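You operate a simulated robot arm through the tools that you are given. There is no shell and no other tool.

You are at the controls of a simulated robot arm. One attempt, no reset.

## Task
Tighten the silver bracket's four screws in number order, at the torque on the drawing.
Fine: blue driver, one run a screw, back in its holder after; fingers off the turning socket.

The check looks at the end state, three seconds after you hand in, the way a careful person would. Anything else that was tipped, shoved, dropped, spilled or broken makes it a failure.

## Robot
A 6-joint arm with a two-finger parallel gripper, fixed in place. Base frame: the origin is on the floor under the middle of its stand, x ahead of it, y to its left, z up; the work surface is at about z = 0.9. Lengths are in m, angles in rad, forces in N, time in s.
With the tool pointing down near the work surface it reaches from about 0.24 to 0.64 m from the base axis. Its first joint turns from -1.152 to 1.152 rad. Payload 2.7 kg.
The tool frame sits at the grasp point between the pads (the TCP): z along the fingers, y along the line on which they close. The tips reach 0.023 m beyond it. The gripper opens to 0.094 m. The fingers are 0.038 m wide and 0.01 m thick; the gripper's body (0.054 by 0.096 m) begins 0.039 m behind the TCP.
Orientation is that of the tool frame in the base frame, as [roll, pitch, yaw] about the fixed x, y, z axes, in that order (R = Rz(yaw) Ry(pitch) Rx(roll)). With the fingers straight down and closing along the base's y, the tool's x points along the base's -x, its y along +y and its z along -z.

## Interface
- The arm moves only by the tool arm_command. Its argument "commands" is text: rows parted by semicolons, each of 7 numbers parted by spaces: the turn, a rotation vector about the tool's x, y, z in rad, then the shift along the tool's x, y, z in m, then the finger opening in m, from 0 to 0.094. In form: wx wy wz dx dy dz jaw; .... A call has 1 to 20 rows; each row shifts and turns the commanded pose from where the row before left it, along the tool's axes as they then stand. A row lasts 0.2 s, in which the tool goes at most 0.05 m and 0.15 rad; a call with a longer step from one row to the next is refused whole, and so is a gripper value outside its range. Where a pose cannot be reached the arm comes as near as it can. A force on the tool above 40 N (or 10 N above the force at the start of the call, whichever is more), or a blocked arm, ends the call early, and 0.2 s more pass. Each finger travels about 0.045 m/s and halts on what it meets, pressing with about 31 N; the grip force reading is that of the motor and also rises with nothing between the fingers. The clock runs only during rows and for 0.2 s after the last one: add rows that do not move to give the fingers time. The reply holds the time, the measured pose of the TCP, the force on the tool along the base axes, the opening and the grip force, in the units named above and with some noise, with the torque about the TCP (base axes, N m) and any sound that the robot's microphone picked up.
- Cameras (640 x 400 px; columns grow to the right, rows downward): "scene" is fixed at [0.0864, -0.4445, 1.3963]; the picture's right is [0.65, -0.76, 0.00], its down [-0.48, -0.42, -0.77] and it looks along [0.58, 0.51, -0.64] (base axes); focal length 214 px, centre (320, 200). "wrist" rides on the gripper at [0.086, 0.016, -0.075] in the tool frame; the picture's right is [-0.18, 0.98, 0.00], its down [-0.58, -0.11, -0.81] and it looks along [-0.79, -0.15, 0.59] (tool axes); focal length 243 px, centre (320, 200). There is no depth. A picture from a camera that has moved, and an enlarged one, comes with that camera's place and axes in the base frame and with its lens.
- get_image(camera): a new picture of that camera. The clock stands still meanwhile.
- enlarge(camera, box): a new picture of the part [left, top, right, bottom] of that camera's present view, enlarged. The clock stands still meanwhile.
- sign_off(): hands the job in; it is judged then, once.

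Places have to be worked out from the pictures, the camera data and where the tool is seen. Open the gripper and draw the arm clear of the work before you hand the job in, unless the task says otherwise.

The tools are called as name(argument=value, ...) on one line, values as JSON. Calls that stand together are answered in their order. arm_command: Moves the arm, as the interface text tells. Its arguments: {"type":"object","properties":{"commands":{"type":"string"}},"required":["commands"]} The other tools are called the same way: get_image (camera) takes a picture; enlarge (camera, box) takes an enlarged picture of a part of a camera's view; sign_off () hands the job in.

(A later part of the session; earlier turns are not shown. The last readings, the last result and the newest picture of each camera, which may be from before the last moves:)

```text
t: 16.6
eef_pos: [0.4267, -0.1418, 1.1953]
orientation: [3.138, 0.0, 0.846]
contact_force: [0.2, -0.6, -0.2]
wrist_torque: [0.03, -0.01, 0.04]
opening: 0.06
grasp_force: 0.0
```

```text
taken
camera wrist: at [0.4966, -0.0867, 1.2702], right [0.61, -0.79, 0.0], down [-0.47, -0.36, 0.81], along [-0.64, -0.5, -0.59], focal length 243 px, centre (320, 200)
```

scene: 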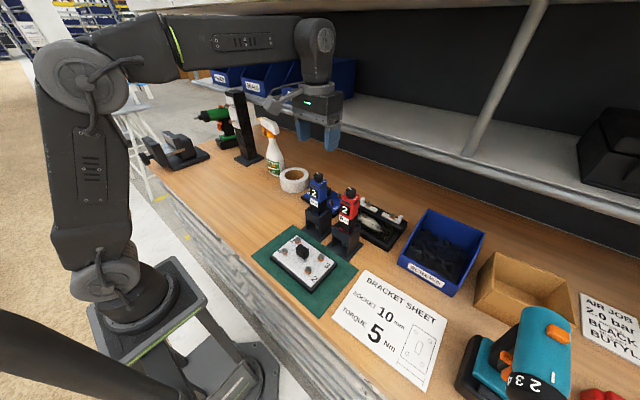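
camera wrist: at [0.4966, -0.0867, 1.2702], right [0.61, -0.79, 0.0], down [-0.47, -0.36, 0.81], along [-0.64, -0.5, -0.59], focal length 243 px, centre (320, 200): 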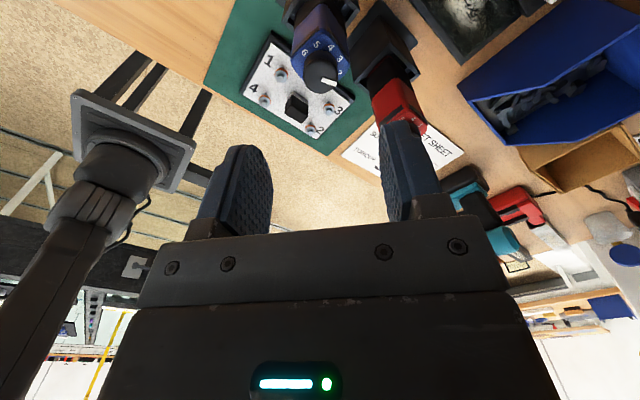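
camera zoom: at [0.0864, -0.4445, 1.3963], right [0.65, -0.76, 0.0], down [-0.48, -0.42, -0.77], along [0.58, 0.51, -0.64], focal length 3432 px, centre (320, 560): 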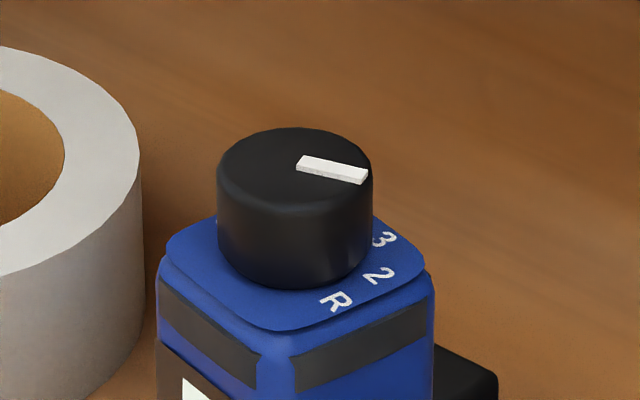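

The setting holds at "5". I look at the dial from this side to see where the pointer stands against the printed ring.

enlarge(camera="wrist", box=[280, 30, 360, 100])

enlarge(camera="wrist", box=[240, 20, 370, 150])

```text
5.71 times, centred on (320, 65) of wrist
camera zoom: at [0.4966, -0.0867, 1.2702], right [0.61, -0.79, 0.0], down [-0.47, -0.36, 0.81], along [-0.64, -0.5, -0.59], focal length 1386 px, centre (320, 971)
```

zoom: 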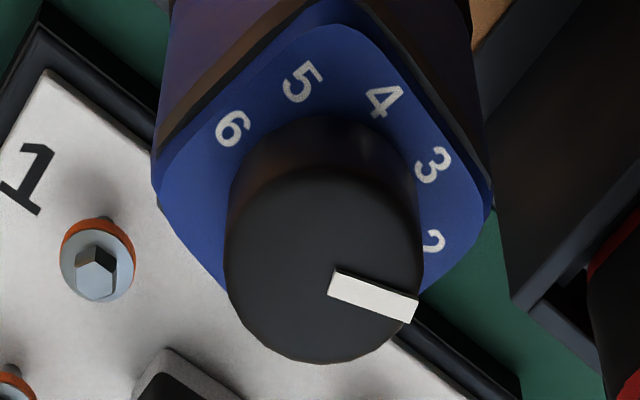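

```text
3.08 times, centred on (305, 85) of wrist
camera zoom: at [0.4966, -0.0867, 1.2702], right [0.61, -0.79, 0.0], down [-0.47, -0.36, 0.81], along [-0.64, -0.5, -0.59], focal length 746 px, centre (366, 554)
```

zoom: 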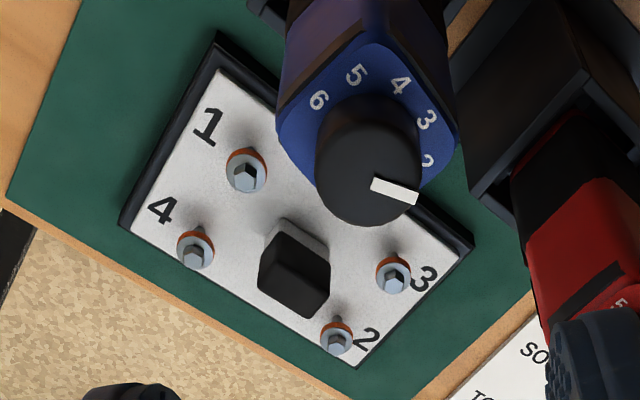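

By the printed ring the pointer is now near "2", but the live panel follows each click and reads "5". I trust the panel as the driver's actual setting. Next I study the holder, socket and lower body so I can plan the grip and lift.

enlarge(camera="scene", box=[298, 200, 343, 245])

enlarge(camera="scene", box=[300, 175, 340, 215])

enlarge(camera="scene", box=[270, 230, 345, 300])

```text
8.89 times, centred on (320, 222) of scene
camera zoom: at [0.0864, -0.4445, 1.3963], right [0.65, -0.76, 0.0], down [-0.48, -0.42, -0.77], along [0.58, 0.51, -0.64], focal length 1906 px, centre (316, 0)
```

zoom: 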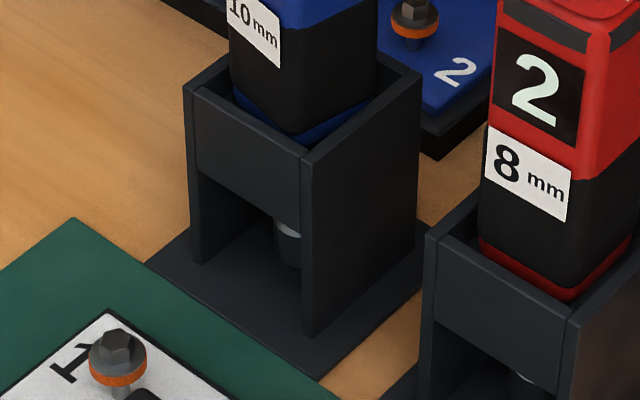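

```text
10.00 times, centred on (320, 195) of scene
camera zoom: at [0.0864, -0.4445, 1.3963], right [0.65, -0.76, 0.0], down [-0.48, -0.42, -0.77], along [0.58, 0.51, -0.64], focal length 2145 px, centre (320, 250)
```

zoom: 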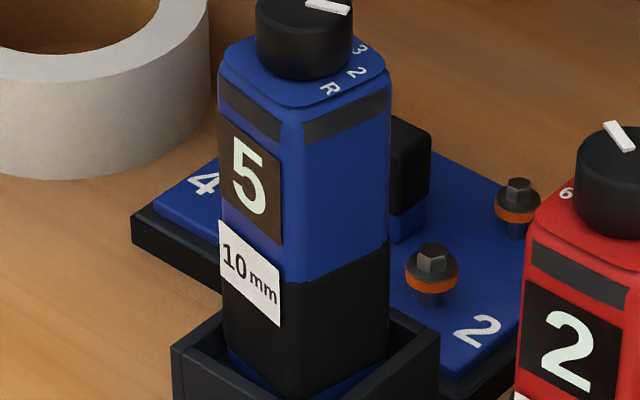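

```text
5.71 times, centred on (308, 265) of scene
camera zoom: at [0.0864, -0.4445, 1.3963], right [0.65, -0.76, 0.0], down [-0.48, -0.42, -0.77], along [0.58, 0.51, -0.64], focal length 1226 px, centre (391, -171)
```

zoom: 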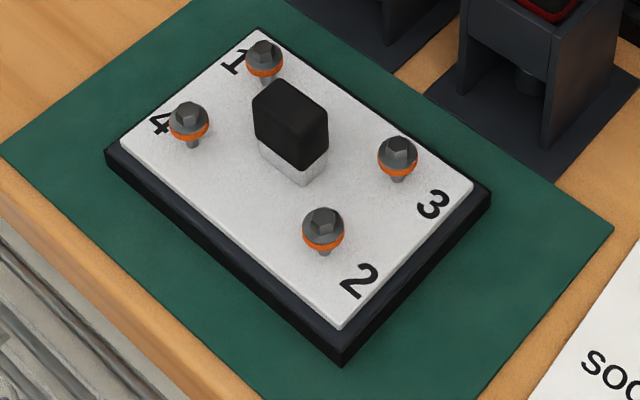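

The driver stands on its socket in the holder, body twisted about 11° clockwise. I swing the wrist back to yaw 2.95 to match the body faces, staying well above it.

arm_command(commands="0 0 -0.14 0 0 0 0.07; 0 0 -0.14 0 0 0 0.07; 0 0 -0.14 0 0 0 0.07; 0 0 -0.14 0 0 0 0.07; 0 0 -0.14 0 0 0 0.07; 0 0 -0.14 0 0 0 0.07; 0 0 -0.14 0 0 0 0.07; 0 0 -0.14 0 0 0 0.07; 0 0 -0.14 0 0 0 0.07; 0 0 -0.14 0 0 0 0.07; 0 0 -0.14 0 0 0 0.07; 0 0 -0.14 0 0 0 0.07; 0 0 -0.14 0 0 0 0.07; 0 0 -0.14 0 0 0 0.07; 0 0 -0.144 0 0 0 0.07; 0 0 0 0 0 0 0.07; 0 0 0 0 0 0 0.07")

get_image(camera="wrist")

enlarge(camera="wrist", box=[280, 20, 380, 100])

```text
t: 20.2
eef_pos: [0.4275, -0.1402, 1.1936]
orientation: [-3.14, 0.003, 2.95]
contact_force: [0.4, -0.2, 0.0]
wrist_torque: [0.01, -0.02, 0.03]
opening: 0.0702
grasp_force: 0.0
```

```text
taken
camera wrist: at [0.3457, -0.1067, 1.2686], right [0.37, 0.93, 0.0], down [0.55, -0.21, 0.81], along [0.75, -0.3, -0.59], focal length 243 px, centre (320, 200)
```

wrist: 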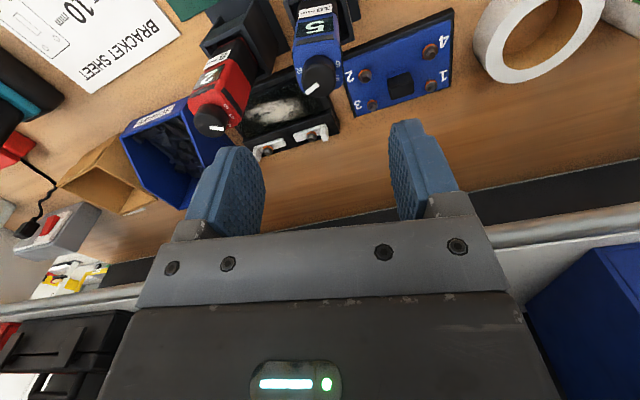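

```text
5.00 times, centred on (330, 60) of wrist
camera zoom: at [0.3457, -0.1067, 1.2686], right [0.37, 0.93, 0.0], down [0.55, -0.21, 0.81], along [0.75, -0.3, -0.59], focal length 1213 px, centre (270, 900)
```

zoom: 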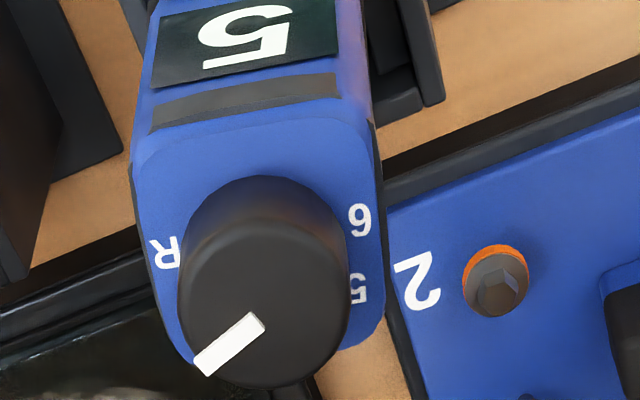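

The panel still reads "5" and the knob is within 1 mm of the tool axis. I descend with fingers 70 mm apart so the pads straddle the upper body, with the palm staying about 6 mm above the knob.

arm_command(commands="0 0 0 0 0 0.02 0.07; 0 0 0 0 -0.001 0.02 0.07; 0 0 0 0 0 0.02 0.07; 0 0 0 0 0 0.02 0.07; 0 0 0 0 0 0.02 0.07; 0 0 0 0 0 0.015 0.07; 0 0 0 0 0 0.01 0.07; 0 0 0 0 0 0 0.07")

get_image(camera="wrist")

enlarge(camera="scene", box=[280, 140, 360, 220])

```text
t: 22.0
eef_pos: [0.4281, -0.1409, 1.0684]
orientation: [-3.139, 0.001, 2.949]
contact_force: [0.4, 0.3, 0.1]
wrist_torque: [-0.04, 0.0, 0.07]
opening: 0.0698
grasp_force: 0.1
```

```text
taken
camera wrist: at [0.3468, -0.1075, 1.1429], right [0.37, 0.93, 0.0], down [0.55, -0.22, 0.81], along [0.75, -0.3, -0.59], focal length 243 px, centre (320, 200)
```

wrist: 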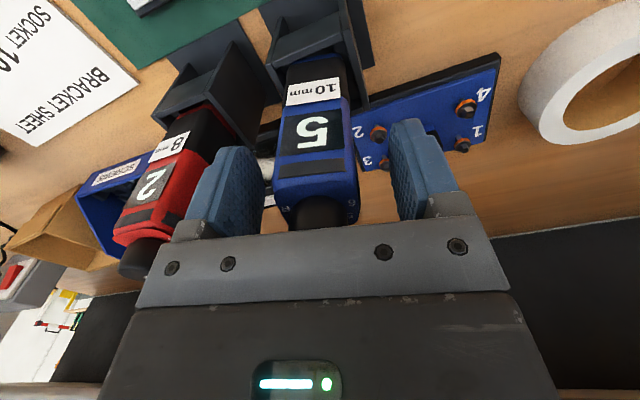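

```text
5.00 times, centred on (320, 180) of scene
camera zoom: at [0.0864, -0.4445, 1.3963], right [0.65, -0.76, 0.0], down [-0.48, -0.42, -0.77], along [0.58, 0.51, -0.64], focal length 1072 px, centre (320, 300)
```

zoom: 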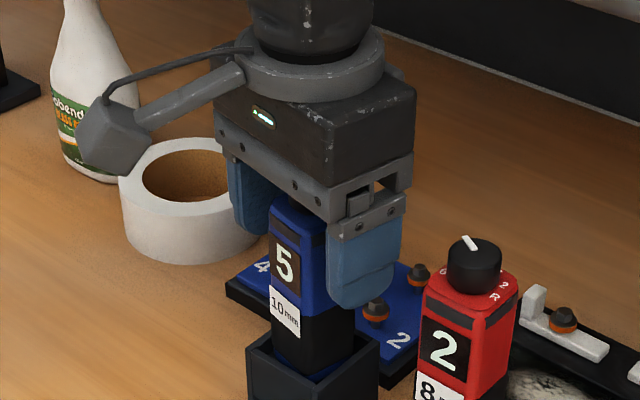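

The pads straddle the blue body below the knob, well above the socket. I close on the body and check the grip.

arm_command(commands="0 0 0 0 0 0 0.05; 0 0 0 0 0 0 0.035; 0 0 0 0 0 0 0.02; 0 0 0 0 0 0 0.02; 0 0 0 0 0 0 0.02; 0 0 0 0 0 0 0.02")

enlarge(camera="scene", box=[280, 160, 360, 240])

get_image(camera="wrist")

```text
t: 23.4
eef_pos: [0.4281, -0.1409, 1.0684]
orientation: [-3.14, 0.004, 2.951]
contact_force: [0.1, -1.9, 0.1]
wrist_torque: [-0.12, 0.0, 0.0]
opening: 0.0358
grasp_force: 30.7
```

```text
5.00 times, centred on (320, 200) of scene
camera zoom: at [0.0864, -0.4445, 1.3963], right [0.65, -0.76, 0.0], down [-0.48, -0.42, -0.77], along [0.58, 0.51, -0.64], focal length 1072 px, centre (320, 200)
```

zoom: 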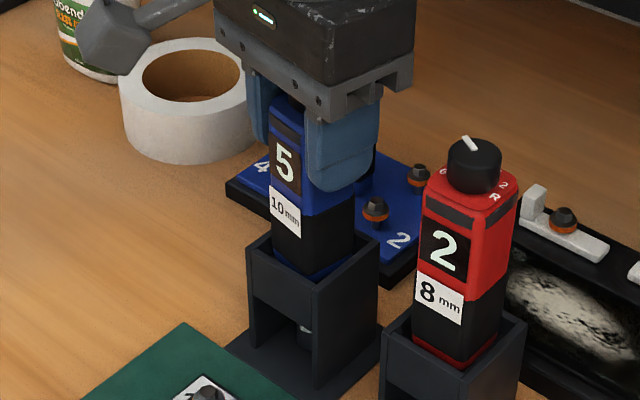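

```text
taken
camera wrist: at [0.3468, -0.1077, 1.1433], right [0.37, 0.93, 0.0], down [0.55, -0.22, 0.81], along [0.75, -0.3, -0.59], focal length 243 px, centre (320, 200)
```

wrist: 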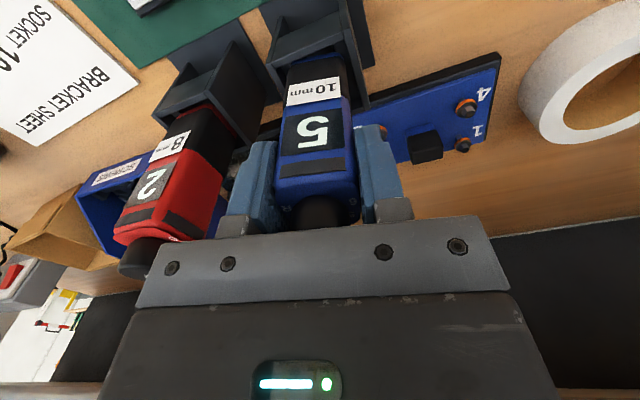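

The grip is firm on the body at 35.8 mm. I lift straight up slowly.

arm_command(commands="0 0 0 0 0 -0.005 0.02; 0 0 0 0 0 -0.01 0.02; 0 0 0 0 0 -0.015 0.02; 0 0 0 0 0 0 0.02")

enlarge(camera="scene", box=[280, 160, 360, 240])

```text
t: 24.4
eef_pos: [0.429, -0.141, 1.0988]
orientation: [-3.14, 0.002, 2.95]
contact_force: [-0.8, 0.6, -4.0]
wrist_torque: [0.02, 0.01, 0.0]
opening: 0.0357
grasp_force: 31.2
```

```text
5.00 times, centred on (320, 200) of scene
camera zoom: at [0.0864, -0.4445, 1.3963], right [0.65, -0.76, 0.0], down [-0.48, -0.42, -0.77], along [0.58, 0.51, -0.64], focal length 1072 px, centre (320, 200)
```

zoom: 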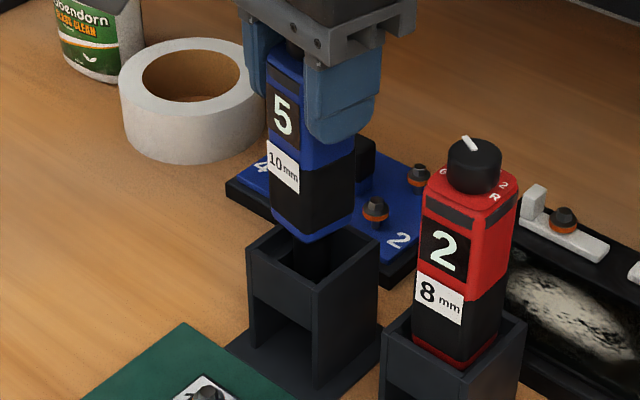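

It lifts cleanly (about 4 N) and the holder stays put. I raise it until the socket clears the holder, then square the yaw.

arm_command(commands="0 0 0 0 0 -0.02 0.02; 0 0 0 0 0 -0.02 0.02; 0 0 0 0 0 -0.02 0.02; 0 0 0 0 0 -0.02 0.02; 0 0 0 0 0 -0.02 0.02; 0 0 -0.1 0 0 0 0.02; 0 0 -0.09 0 0 0 0.02; 0 0 0 0 0 0 0.02")

get_image(camera="scene")

enlarge(camera="scene", box=[270, 120, 370, 240])

get_image(camera="wrist")

```text
t: 26.2
eef_pos: [0.4271, -0.1403, 1.1993]
orientation: [-3.141, 0.002, -3.141]
contact_force: [0.2, 0.4, -4.0]
wrist_torque: [0.01, -0.02, 0.0]
opening: 0.0361
grasp_force: 31.1
```

```text
taken
```

scene: 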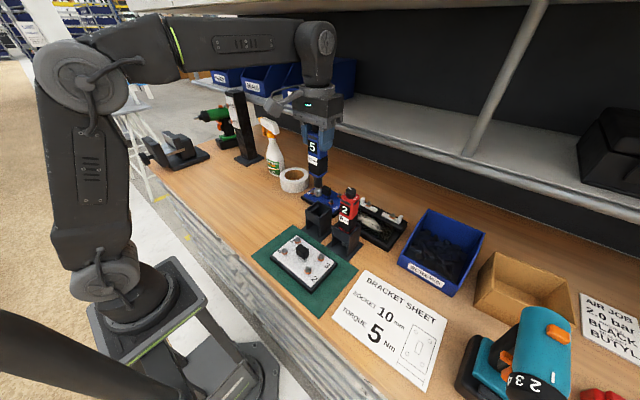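

```text
3.33 times, centred on (320, 180) of scene
camera zoom: at [0.0864, -0.4445, 1.3963], right [0.65, -0.76, 0.0], down [-0.48, -0.42, -0.77], along [0.58, 0.51, -0.64], focal length 715 px, centre (320, 267)
```

zoom: 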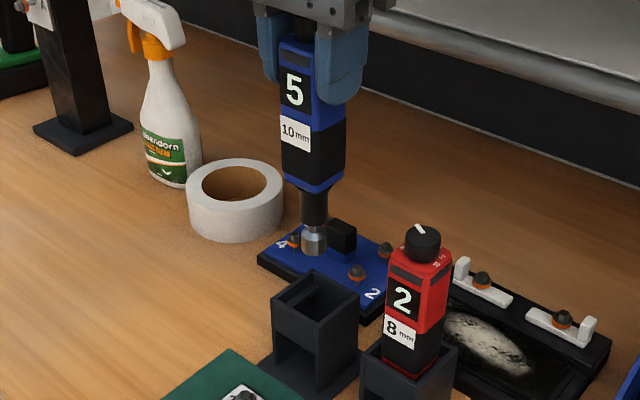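

```text
taken
camera wrist: at [0.3414, -0.1236, 1.2742], right [0.18, 0.98, 0.0], down [0.58, -0.11, 0.81], along [0.79, -0.15, -0.59], focal length 243 px, centre (320, 200)
```

wrist: 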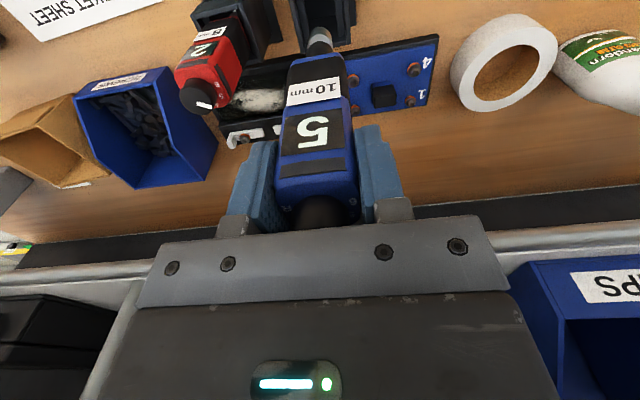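

The driver hangs straight with the panel at "5". I zoom on the socket tip to measure its offset from the tool axis.

enlarge(camera="wrist", box=[280, 10, 360, 70])

enlarge(camera="scene", box=[290, 150, 350, 210])

```text
6.67 times, centred on (320, 40) of wrist
camera zoom: at [0.3414, -0.1236, 1.2742], right [0.18, 0.98, 0.0], down [0.58, -0.11, 0.81], along [0.79, -0.15, -0.59], focal length 1618 px, centre (320, 1267)
```

zoom: 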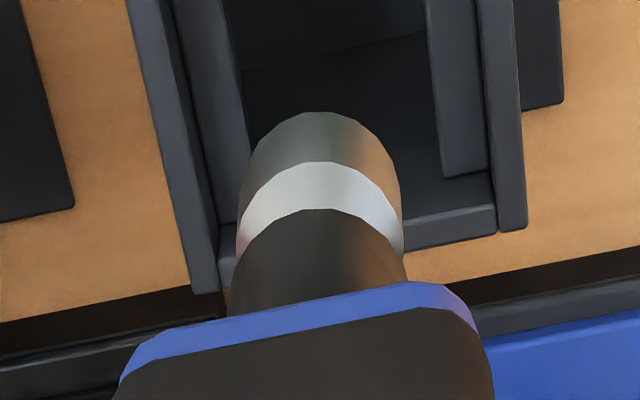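

```text
6.67 times, centred on (320, 180) of scene
camera zoom: at [0.0864, -0.4445, 1.3963], right [0.65, -0.76, 0.0], down [-0.48, -0.42, -0.77], along [0.58, 0.51, -0.64], focal length 1430 px, centre (320, 333)
```

zoom: 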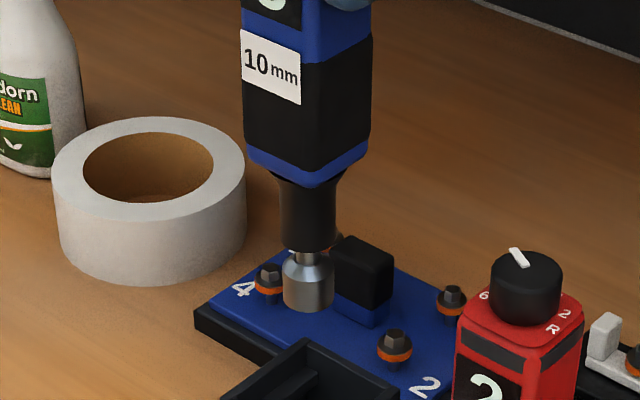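

The socket tip is on the tool axis, about 0.162 m below the TCP. Triangulation gives screw 1 (0.335, -0.148), 2 (0.288, -0.231), 3 (0.335, -0.231) and 4 (0.288, -0.148), with heads near z 0.948. I move over screw 1 at a safe height.

arm_command(commands="0 0 0 0.023 -0.002 0 0.02; 0 0 0 0.023 -0.002 0 0.02; 0 0 0 0.023 -0.002 0 0.02; 0 0 0 0.023 -0.002 0 0.02; 0 0 0 0 0 0.02 0.02; 0 0 0 0 0 0.02 0.02; 0 0 0 0 0 0.02 0.02; 0 0 0 0 0 0 0.02")

get_image(camera="wrist")

enlarge(camera="scene", box=[260, 190, 340, 270])

enlarge(camera="wrist", box=[280, 0, 360, 60])

```text
t: 28.0
eef_pos: [0.3353, -0.1483, 1.139]
orientation: [-3.14, 0.002, 3.139]
contact_force: [0.1, 0.5, -5.2]
wrist_torque: [0.05, -0.02, 0.01]
opening: 0.0361
grasp_force: 31.0
```

```text
taken
camera wrist: at [0.2483, -0.1316, 1.2137], right [0.19, 0.98, 0.0], down [0.58, -0.11, 0.81], along [0.79, -0.15, -0.59], focal length 243 px, centre (320, 200)
```

wrist: 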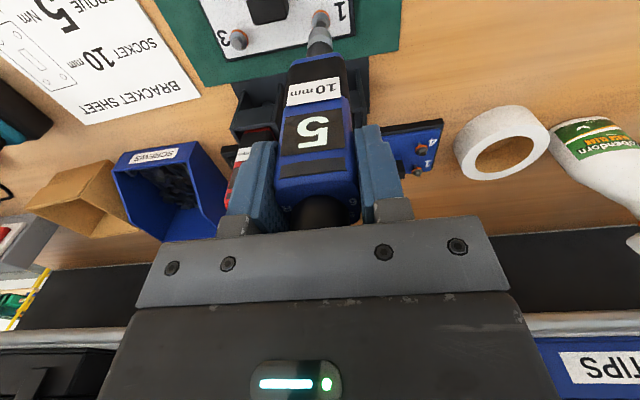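

```text
5.00 times, centred on (300, 230) of scene
camera zoom: at [0.0864, -0.4445, 1.3963], right [0.65, -0.76, 0.0], down [-0.48, -0.42, -0.77], along [0.58, 0.51, -0.64], focal length 1072 px, centre (420, 50)
```

zoom: 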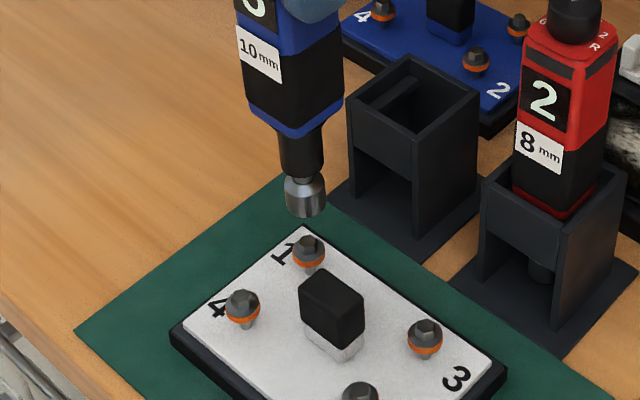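

```text
6.67 times, centred on (320, 30) of wrist
camera zoom: at [0.2483, -0.1316, 1.2137], right [0.19, 0.98, 0.0], down [0.58, -0.11, 0.81], along [0.79, -0.15, -0.59], focal length 1618 px, centre (320, 1333)
```

zoom: 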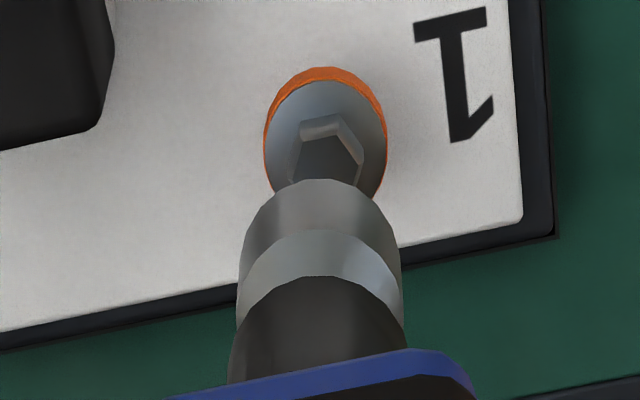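

The socket is nearly over screw 1. I zoom in from the scene camera to measure the remaining offset along x.

enlarge(camera="scene", box=[285, 220, 310, 250])

enlarge(camera="wrist", box=[300, 0, 340, 30])

```text
13.33 times, centred on (298, 235) of scene
camera zoom: at [0.0864, -0.4445, 1.3963], right [0.65, -0.76, 0.0], down [-0.48, -0.42, -0.77], along [0.58, 0.51, -0.64], focal length 2860 px, centre (620, -267)
```

zoom: 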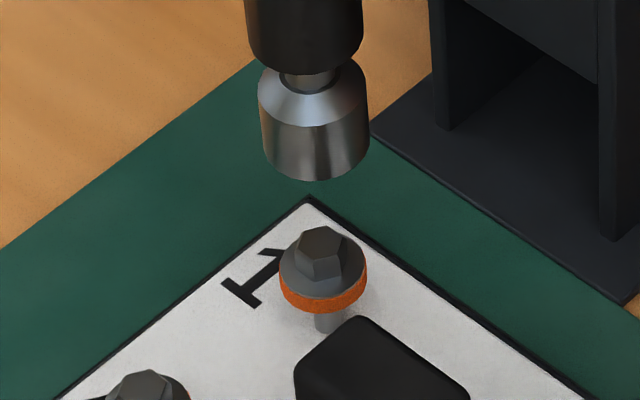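

```text
13.33 times, centred on (320, 15) of wrist
camera zoom: at [0.2483, -0.1316, 1.2137], right [0.19, 0.98, 0.0], down [0.58, -0.11, 0.81], along [0.79, -0.15, -0.59], focal length 3235 px, centre (320, 2667)
```

zoom: 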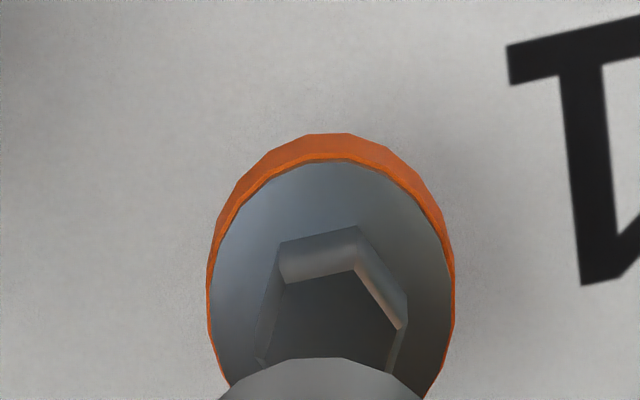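

Both views put the screw within 1 mm of the socket axis, with the head about 25 mm below the tip. I correct y by 0.8 mm and come down to just above the head.

arm_command(commands="0 0 0 0 0.0008 0.01 0.02; 0 0 0 0 0 0.01 0.02; 0 0 0 0 0 0 0.02")

enlarge(camera="scene", box=[285, 220, 310, 250])

enlarge(camera="wrist", box=[290, 0, 350, 45])

```text
t: 28.8
eef_pos: [0.3347, -0.1481, 1.119]
orientation: [-3.141, 0.003, 3.137]
contact_force: [-0.3, 0.0, -4.1]
wrist_torque: [0.01, 0.02, -0.01]
opening: 0.0359
grasp_force: 31.4
```

```text
13.33 times, centred on (298, 235) of scene
camera zoom: at [0.0864, -0.4445, 1.3963], right [0.65, -0.76, 0.0], down [-0.48, -0.42, -0.77], along [0.58, 0.51, -0.64], focal length 2860 px, centre (620, -267)
```

zoom: 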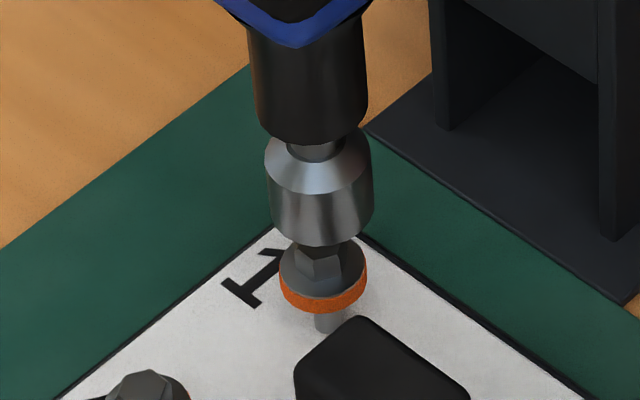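

```text
8.89 times, centred on (320, 22) of wrist
camera zoom: at [0.2483, -0.1312, 1.194], right [0.19, 0.98, 0.0], down [0.58, -0.11, 0.81], along [0.79, -0.15, -0.59], focal length 2157 px, centre (320, 1778)
```

zoom: 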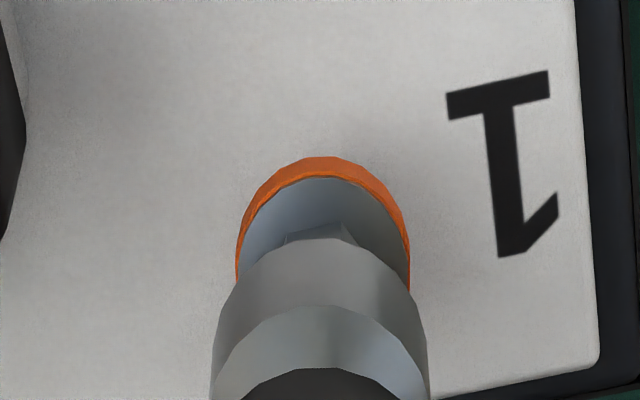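

The socket is centred over screw 1 with about 5–7 mm left. I descend in small steps and watch the force and listen.

arm_command(commands="0 0 0 0 0 0.002 0.02; 0 0 0 0 0 0.002 0.02; 0 0 0 0 0 0.002 0.02")

enlarge(camera="scene", box=[285, 220, 310, 250])

```text
t: 29.6
eef_pos: [0.3354, -0.1479, 1.1119]
orientation: [-3.139, 0.002, 3.14]
contact_force: [-0.2, -0.2, -4.4]
wrist_torque: [0.0, 0.01, -0.01]
opening: 0.0357
grasp_force: 31.0
```

```text
13.33 times, centred on (298, 235) of scene
camera zoom: at [0.0864, -0.4445, 1.3963], right [0.65, -0.76, 0.0], down [-0.48, -0.42, -0.77], along [0.58, 0.51, -0.64], focal length 2860 px, centre (620, -267)
```

zoom: 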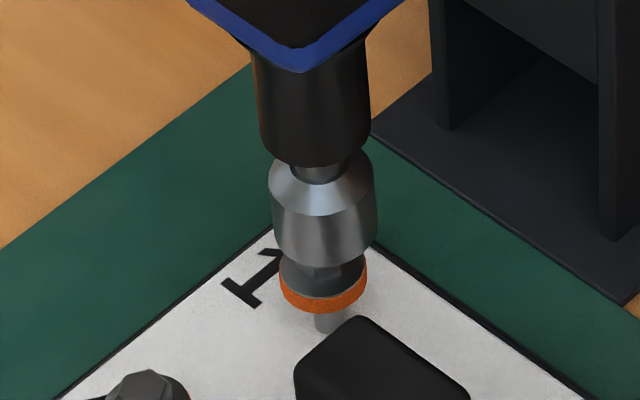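

There is still no contact. I keep going down in small steps.

arm_command(commands="0 0 0 0 0 0.0015 0.02; 0 0 0 0 0 0.0015 0.02; 0 0 0 0 0 0.0015 0.02")

enlarge(camera="scene", box=[285, 220, 310, 250])

```text
t: 30.4
eef_pos: [0.3372, -0.1467, 1.1087]
orientation: [-3.14, 0.003, 3.141]
contact_force: [-0.4, 0.6, -4.1]
wrist_torque: [0.01, -0.01, 0.01]
opening: 0.0357
grasp_force: 31.1
```

```text
13.33 times, centred on (298, 235) of scene
camera zoom: at [0.0864, -0.4445, 1.3963], right [0.65, -0.76, 0.0], down [-0.48, -0.42, -0.77], along [0.58, 0.51, -0.64], focal length 2860 px, centre (620, -267)
```

zoom: 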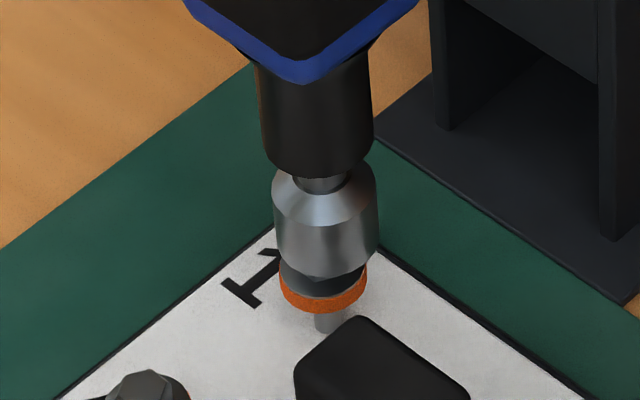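

arm_command(commands="0 0 0 0 0 0.0015 0.02; 0 0 0 0 0 0.0015 0.02; 0 0 0 0 0 0 0.02")

enlarge(camera="scene", box=[285, 220, 310, 250])

enlarge(camera="wrist", box=[290, 0, 350, 45])

```text
t: 31.2
eef_pos: [0.3353, -0.1483, 1.1058]
orientation: [-3.141, 0.0, 3.14]
contact_force: [-4.6, -0.1, -3.6]
wrist_torque: [0.06, 0.76, 0.01]
opening: 0.0359
grasp_force: 31.4
```

```text
13.33 times, centred on (298, 235) of scene
camera zoom: at [0.0863, -0.4445, 1.3963], right [0.65, -0.76, 0.0], down [-0.48, -0.42, -0.77], along [0.58, 0.51, -0.64], focal length 2860 px, centre (620, -267)
```

zoom: 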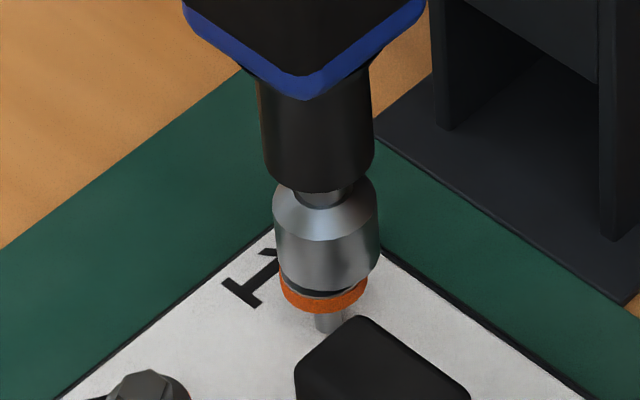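

```text
8.89 times, centred on (320, 22) of wrist
camera zoom: at [0.2493, -0.1314, 1.1801], right [0.19, 0.98, 0.0], down [0.58, -0.11, 0.81], along [0.79, -0.15, -0.59], focal length 2157 px, centre (320, 1778)
```

zoom: 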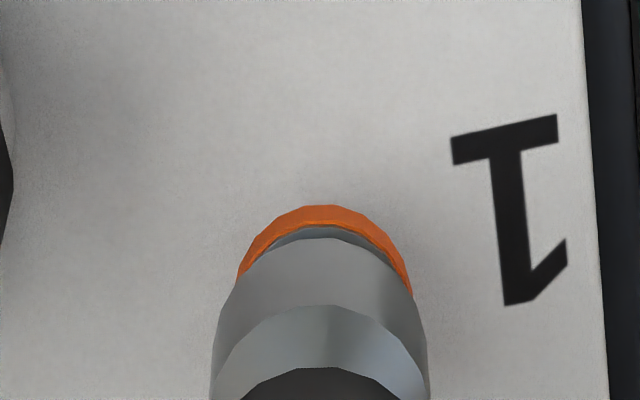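

A 4.6 N side force in -x shows the socket wall touching the hex, about 1 mm too far in +x. I ease it 1 mm toward -x before lowering further.

arm_command(commands="0 0 0 0.001 0 0 0.02; 0 0 0 0 0 0 0.02")

```text
t: 31.8
eef_pos: [0.3354, -0.1473, 1.1044]
orientation: [-3.139, 0.005, 3.139]
contact_force: [-3.2, -1.7, -3.7]
wrist_torque: [-0.17, 0.4, 0.02]
opening: 0.0358
grasp_force: 31.1
```

arm_command(commands="0 0 0 0.0008 -0.0005 0 0.02; 0 0 0 0 0 0 0.02")

enlarge(camera="scene", box=[285, 220, 310, 250])

```text
t: 32.4
eef_pos: [0.334, -0.1485, 1.1048]
orientation: [-3.14, 0.003, 3.139]
contact_force: [-0.1, 0.1, -4.4]
wrist_torque: [0.01, 0.01, -0.01]
opening: 0.0359
grasp_force: 30.9
```

```text
13.33 times, centred on (298, 235) of scene
camera zoom: at [0.0864, -0.4445, 1.3963], right [0.65, -0.76, 0.0], down [-0.48, -0.42, -0.77], along [0.58, 0.51, -0.64], focal length 2860 px, centre (620, -267)
```

zoom: 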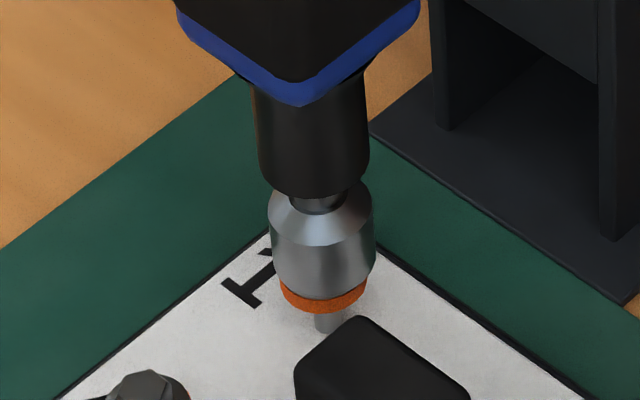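

Side loads are gone and the socket now sleeves the hex, almost down to the flange. I press down gently to seat it and see whether it starts.

arm_command(commands="0 0 0 0 0 0.001 0.02; 0 0 0 0 0 0.001 0.02")

```text
t: 33.0
eef_pos: [0.3345, -0.1476, 1.1041]
orientation: [-3.14, 0.005, 3.14]
contact_force: [-0.9, 0.4, 1.1]
wrist_torque: [0.12, 0.21, -0.01]
opening: 0.0357
grasp_force: 31.1
```

The vertical force has risen by about 5 N, so the socket is seated. I press a bit more.

arm_command(commands="0 0 0 0 0 0.001 0.02; 0 0 0 0 0 0.001 0.02")

```text
t: 33.6
eef_pos: [0.3349, -0.1482, 1.1015]
orientation: [-3.141, 0.002, 3.14]
contact_force: [-1.5, 0.1, -0.2]
wrist_torque: [0.2, 0.21, 0.01]
opening: 0.0359
grasp_force: 31.0
```

arm_command(commands="0 0 0 0 0 0.001 0.02; 0 0 0 0 0 0.001 0.02")

enlarge(camera="scene", box=[285, 220, 310, 250])

```text
t: 34.2
eef_pos: [0.3344, -0.1487, 1.099]
orientation: [-3.137, 0.004, 3.14]
contact_force: [-1.6, -0.2, 1.9]
wrist_torque: [-0.03, 0.17, 0.01]
opening: 0.036
grasp_force: 30.5
```

```text
13.33 times, centred on (298, 235) of scene
camera zoom: at [0.0863, -0.4445, 1.3963], right [0.65, -0.76, 0.0], down [-0.48, -0.42, -0.77], along [0.58, 0.51, -0.64], focal length 2860 px, centre (620, -267)
```

zoom: 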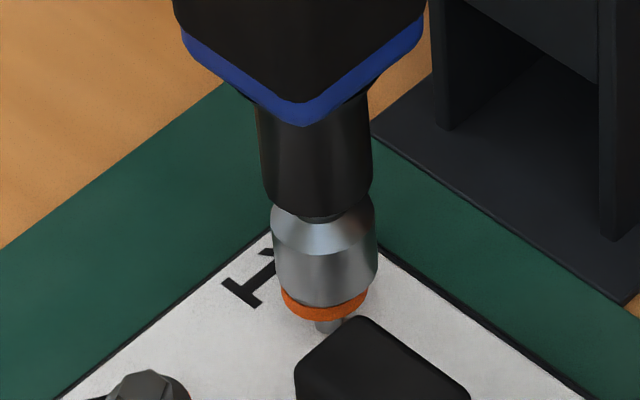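

The socket's neck is being pushed into the sleeve, which looks like a push-to-start travel. I continue pressing steadily.

arm_command(commands="0 0 0 0 0 0.001 0.02; 0 0 0 0 0 0.001 0.02")

enlarge(camera="scene", box=[285, 220, 310, 250])

```text
t: 34.8
eef_pos: [0.3336, -0.1477, 1.0977]
orientation: [-3.138, 0.004, 3.14]
contact_force: [2.5, -0.9, 0.0]
wrist_torque: [-0.24, -0.26, 0.01]
opening: 0.0359
grasp_force: 30.6
```

```text
13.33 times, centred on (298, 235) of scene
camera zoom: at [0.0864, -0.4445, 1.3963], right [0.65, -0.76, 0.0], down [-0.48, -0.42, -0.77], along [0.58, 0.51, -0.64], focal length 2860 px, centre (620, -267)
```

zoom: 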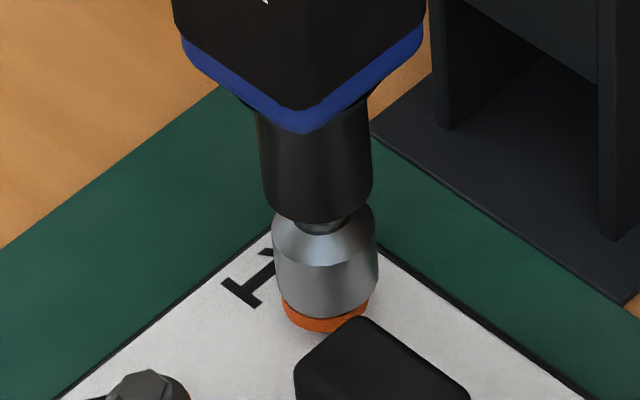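

The driver is running: the screw is sinking and its shank is now hidden. I follow it down without a break so the run is not interrupted.

arm_command(commands="0 0 0 0 0 0.0012 0.02; 0 0 0 0 0 0.0012 0.02; 0 0 0 0 0 0.0012 0.02")

enlarge(camera="scene", box=[285, 220, 310, 250])

```text
t: 35.6
eef_pos: [0.3339, -0.148, 1.0936]
orientation: [-3.139, 0.003, 3.139]
contact_force: [1.2, -1.1, 0.9]
wrist_torque: [-0.16, -0.13, 0.02]
opening: 0.0358
grasp_force: 30.6
```

```text
13.33 times, centred on (298, 235) of scene
camera zoom: at [0.0864, -0.4445, 1.3963], right [0.65, -0.76, 0.0], down [-0.48, -0.42, -0.77], along [0.58, 0.51, -0.64], focal length 2860 px, centre (620, -267)
```

zoom: 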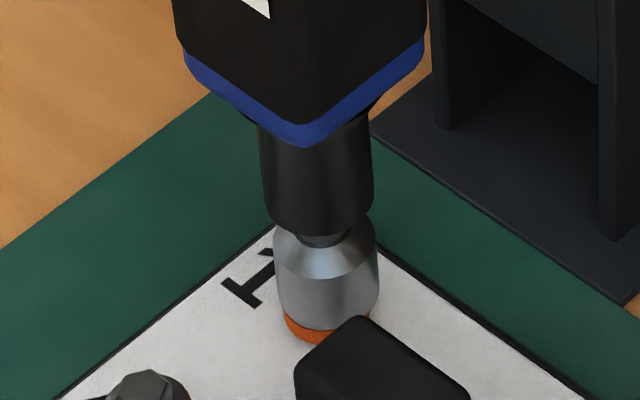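

arm_command(commands="0 0 0 0 0 0.0012 0.02; 0 0 0 0 0 0.0012 0.02; 0 0 0 0 0 0.0012 0.02")

enlarge(camera="scene", box=[285, 220, 310, 250])

```text
t: 36.4
eef_pos: [0.3334, -0.1482, 1.0899]
orientation: [-3.14, 0.004, 3.139]
contact_force: [2.8, -0.7, 0.6]
wrist_torque: [-0.05, -0.36, 0.0]
opening: 0.0361
grasp_force: 31.0
```

```text
13.33 times, centred on (298, 235) of scene
camera zoom: at [0.0864, -0.4445, 1.3963], right [0.65, -0.76, 0.0], down [-0.48, -0.42, -0.77], along [0.58, 0.51, -0.64], focal length 2860 px, centre (620, -267)
```

zoom: 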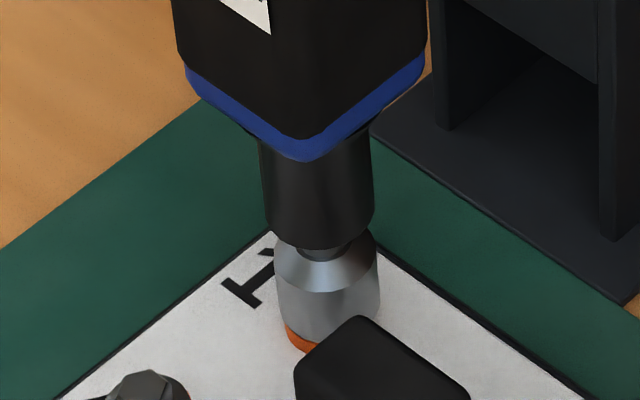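

arm_command(commands="0 0 0 0 0 0.0012 0.02; 0 0 0 0 0 0.0012 0.02; 0 0 0 0 0 0.0012 0.02")

enlarge(camera="scene", box=[285, 220, 310, 250])

```text
t: 37.2
eef_pos: [0.3334, -0.1487, 1.0868]
orientation: [-3.14, 0.004, 3.138]
contact_force: [2.2, 0.8, 2.2]
wrist_torque: [0.12, -0.43, -0.02]
opening: 0.0361
grasp_force: 30.7
```

```text
13.33 times, centred on (298, 235) of scene
camera zoom: at [0.0864, -0.4444, 1.3963], right [0.65, -0.76, 0.0], down [-0.48, -0.42, -0.77], along [0.58, 0.51, -0.64], focal length 2860 px, centre (620, -267)
```

zoom: 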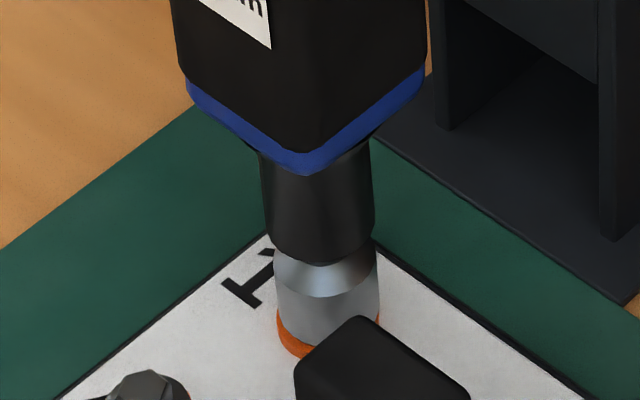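

The neck gap has just closed and the flange looks nearly down. I add a little more press and listen for the torque click.

arm_command(commands="0 0 0 0 0 0.0008 0.02; 0 0 0 0 0 0.0005 0.02; 0 0 0 0 0 0 0.02")

enlarge(camera="scene", box=[285, 220, 310, 250])

enlarge(camera="wrist", box=[280, 0, 360, 60])

```text
t: 38.0
eef_pos: [0.3338, -0.1489, 1.0848]
orientation: [-3.14, 0.003, 3.141]
contact_force: [2.2, 1.2, 2.6]
wrist_torque: [0.23, -0.27, 0.02]
opening: 0.0361
grasp_force: 31.4
```

```text
13.33 times, centred on (298, 235) of scene
camera zoom: at [0.0864, -0.4444, 1.3963], right [0.65, -0.76, 0.0], down [-0.48, -0.42, -0.77], along [0.58, 0.51, -0.64], focal length 2860 px, centre (620, -267)
```

zoom: 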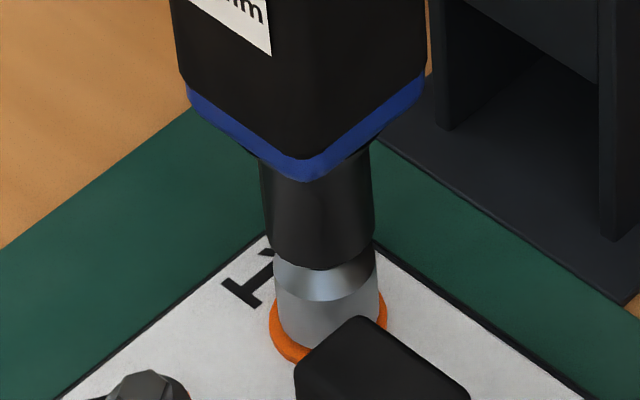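

```text
6.67 times, centred on (320, 30) of wrist
camera zoom: at [0.2471, -0.1315, 1.1594], right [0.19, 0.98, 0.0], down [0.58, -0.11, 0.81], along [0.79, -0.15, -0.59], focal length 1618 px, centre (320, 1333)
```

zoom: 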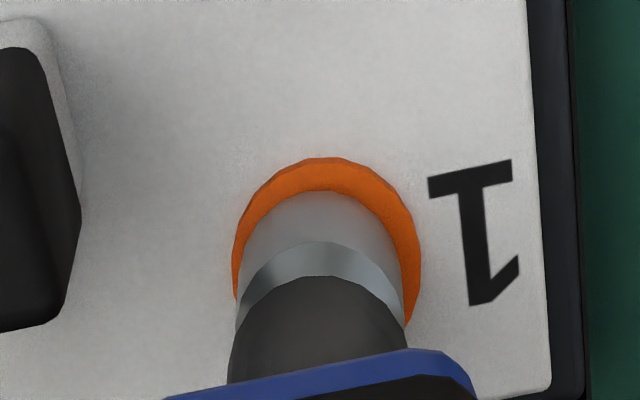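

The orange washer is bulging as the screw clamps, and there is no click yet. I hold the pressure so the run can finish.

arm_command(commands="0 0 0 0 0 0.0004 0.02; 0 0 0 0 0 0.0004 0.02; 0 0 0 0 0 0 0.02")

enlarge(camera="scene", box=[285, 220, 310, 250])

```text
t: 38.8
eef_pos: [0.3343, -0.149, 1.084]
orientation: [-3.14, 0.003, 3.14]
contact_force: [-0.2, 1.2, 3.4]
wrist_torque: [0.27, 0.04, -0.01]
opening: 0.0357
grasp_force: 30.8
```

```text
13.33 times, centred on (298, 235) of scene
camera zoom: at [0.0863, -0.4444, 1.3963], right [0.65, -0.76, 0.0], down [-0.48, -0.42, -0.77], along [0.58, 0.51, -0.64], focal length 2860 px, centre (620, -267)
```

zoom: 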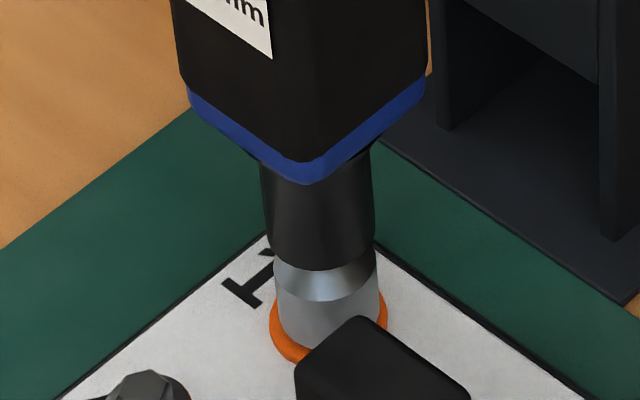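

arm_command(commands="0 0 0 0 0 0 0.02; 0 0 0 0 0 0 0.02; 0 0 0 0 0 0 0.02; 0 0 0 0 0 0 0.02")

enlarge(camera="scene", box=[285, 220, 310, 250])

enlarge(camera="wrist", box=[280, 0, 360, 60])

enlarge(camera="scene", box=[270, 170, 330, 230])

```text
t: 39.8
eef_pos: [0.3338, -0.1489, 1.0842]
orientation: [-3.139, 0.001, 3.14]
contact_force: [-1.9, 2.6, 3.8]
wrist_torque: [0.29, 0.28, 0.01]
opening: 0.036
grasp_force: 31.0
```

```text
13.33 times, centred on (298, 235) of scene
camera zoom: at [0.0863, -0.4444, 1.3963], right [0.65, -0.76, 0.0], down [-0.48, -0.42, -0.77], along [0.58, 0.51, -0.64], focal length 2860 px, centre (620, -267)
```

zoom: 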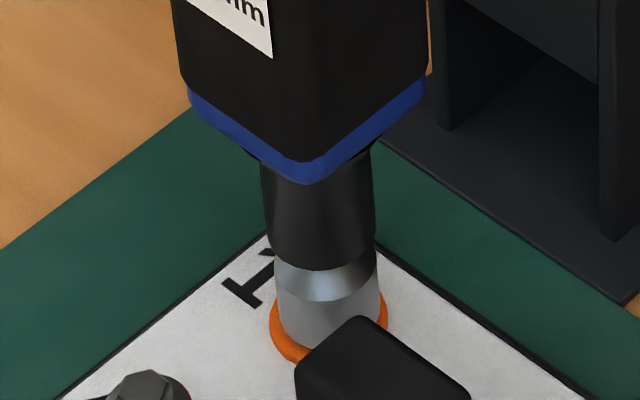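

```text
6.67 times, centred on (320, 30) of wrist
camera zoom: at [0.2472, -0.1317, 1.1588], right [0.19, 0.98, 0.0], down [0.58, -0.11, 0.81], along [0.79, -0.15, -0.59], focal length 1618 px, centre (320, 1333)
```

zoom: 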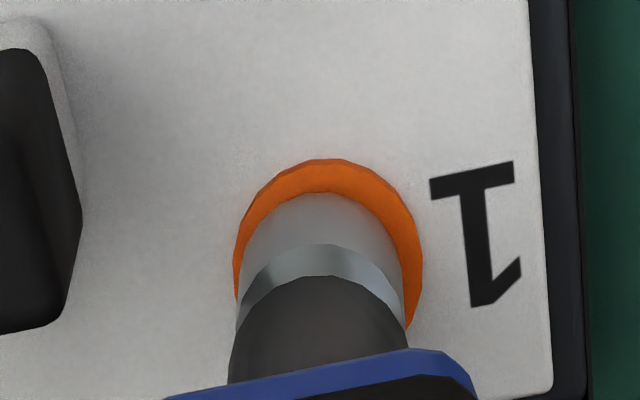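

```text
6.67 times, centred on (300, 200) of scene
camera zoom: at [0.0863, -0.4444, 1.3963], right [0.65, -0.76, 0.0], down [-0.48, -0.42, -0.77], along [0.58, 0.51, -0.64], focal length 1430 px, centre (453, 200)
```

zoom: 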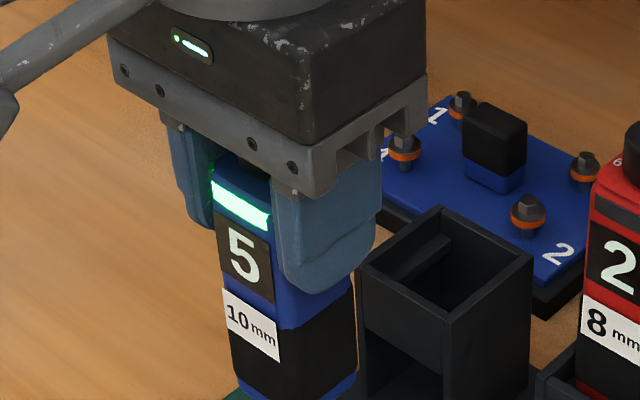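

A status strip on the driver is lit green above the "5". I hold a moment longer to see whether anything is still turning.

arm_command(commands="0 0 0 0 0 0 0.02; 0 0 0 0 0 0 0.02")

enlarge(camera="wrist", box=[300, 15, 340, 50])

enlarge(camera="scene", box=[270, 170, 330, 230])

```text
t: 40.4
eef_pos: [0.3345, -0.1498, 1.0845]
orientation: [-3.139, 0.001, 3.14]
contact_force: [-2.7, 0.7, 3.8]
wrist_torque: [0.21, 0.37, -0.04]
opening: 0.036
grasp_force: 31.0
```

```text
11.43 times, centred on (320, 32) of wrist
camera zoom: at [0.2472, -0.1317, 1.1588], right [0.19, 0.98, 0.0], down [0.58, -0.11, 0.81], along [0.79, -0.15, -0.59], focal length 2773 px, centre (320, 2114)
```

zoom: 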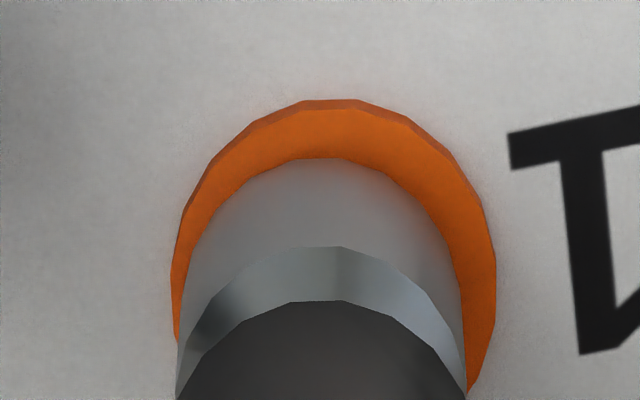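

```text
6.67 times, centred on (300, 200) of scene
camera zoom: at [0.0863, -0.4444, 1.3963], right [0.65, -0.76, 0.0], down [-0.48, -0.42, -0.77], along [0.58, 0.51, -0.64], focal length 1430 px, centre (453, 200)
```

zoom: 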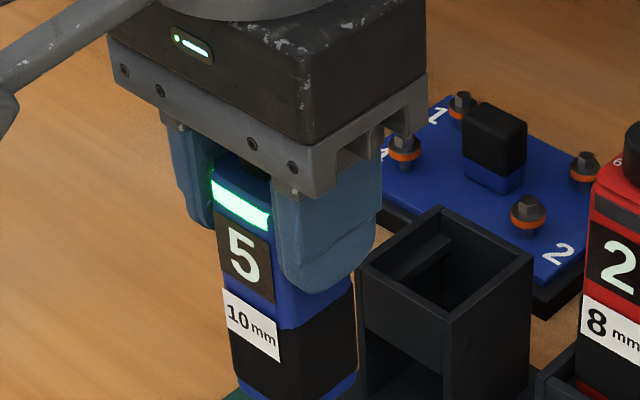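

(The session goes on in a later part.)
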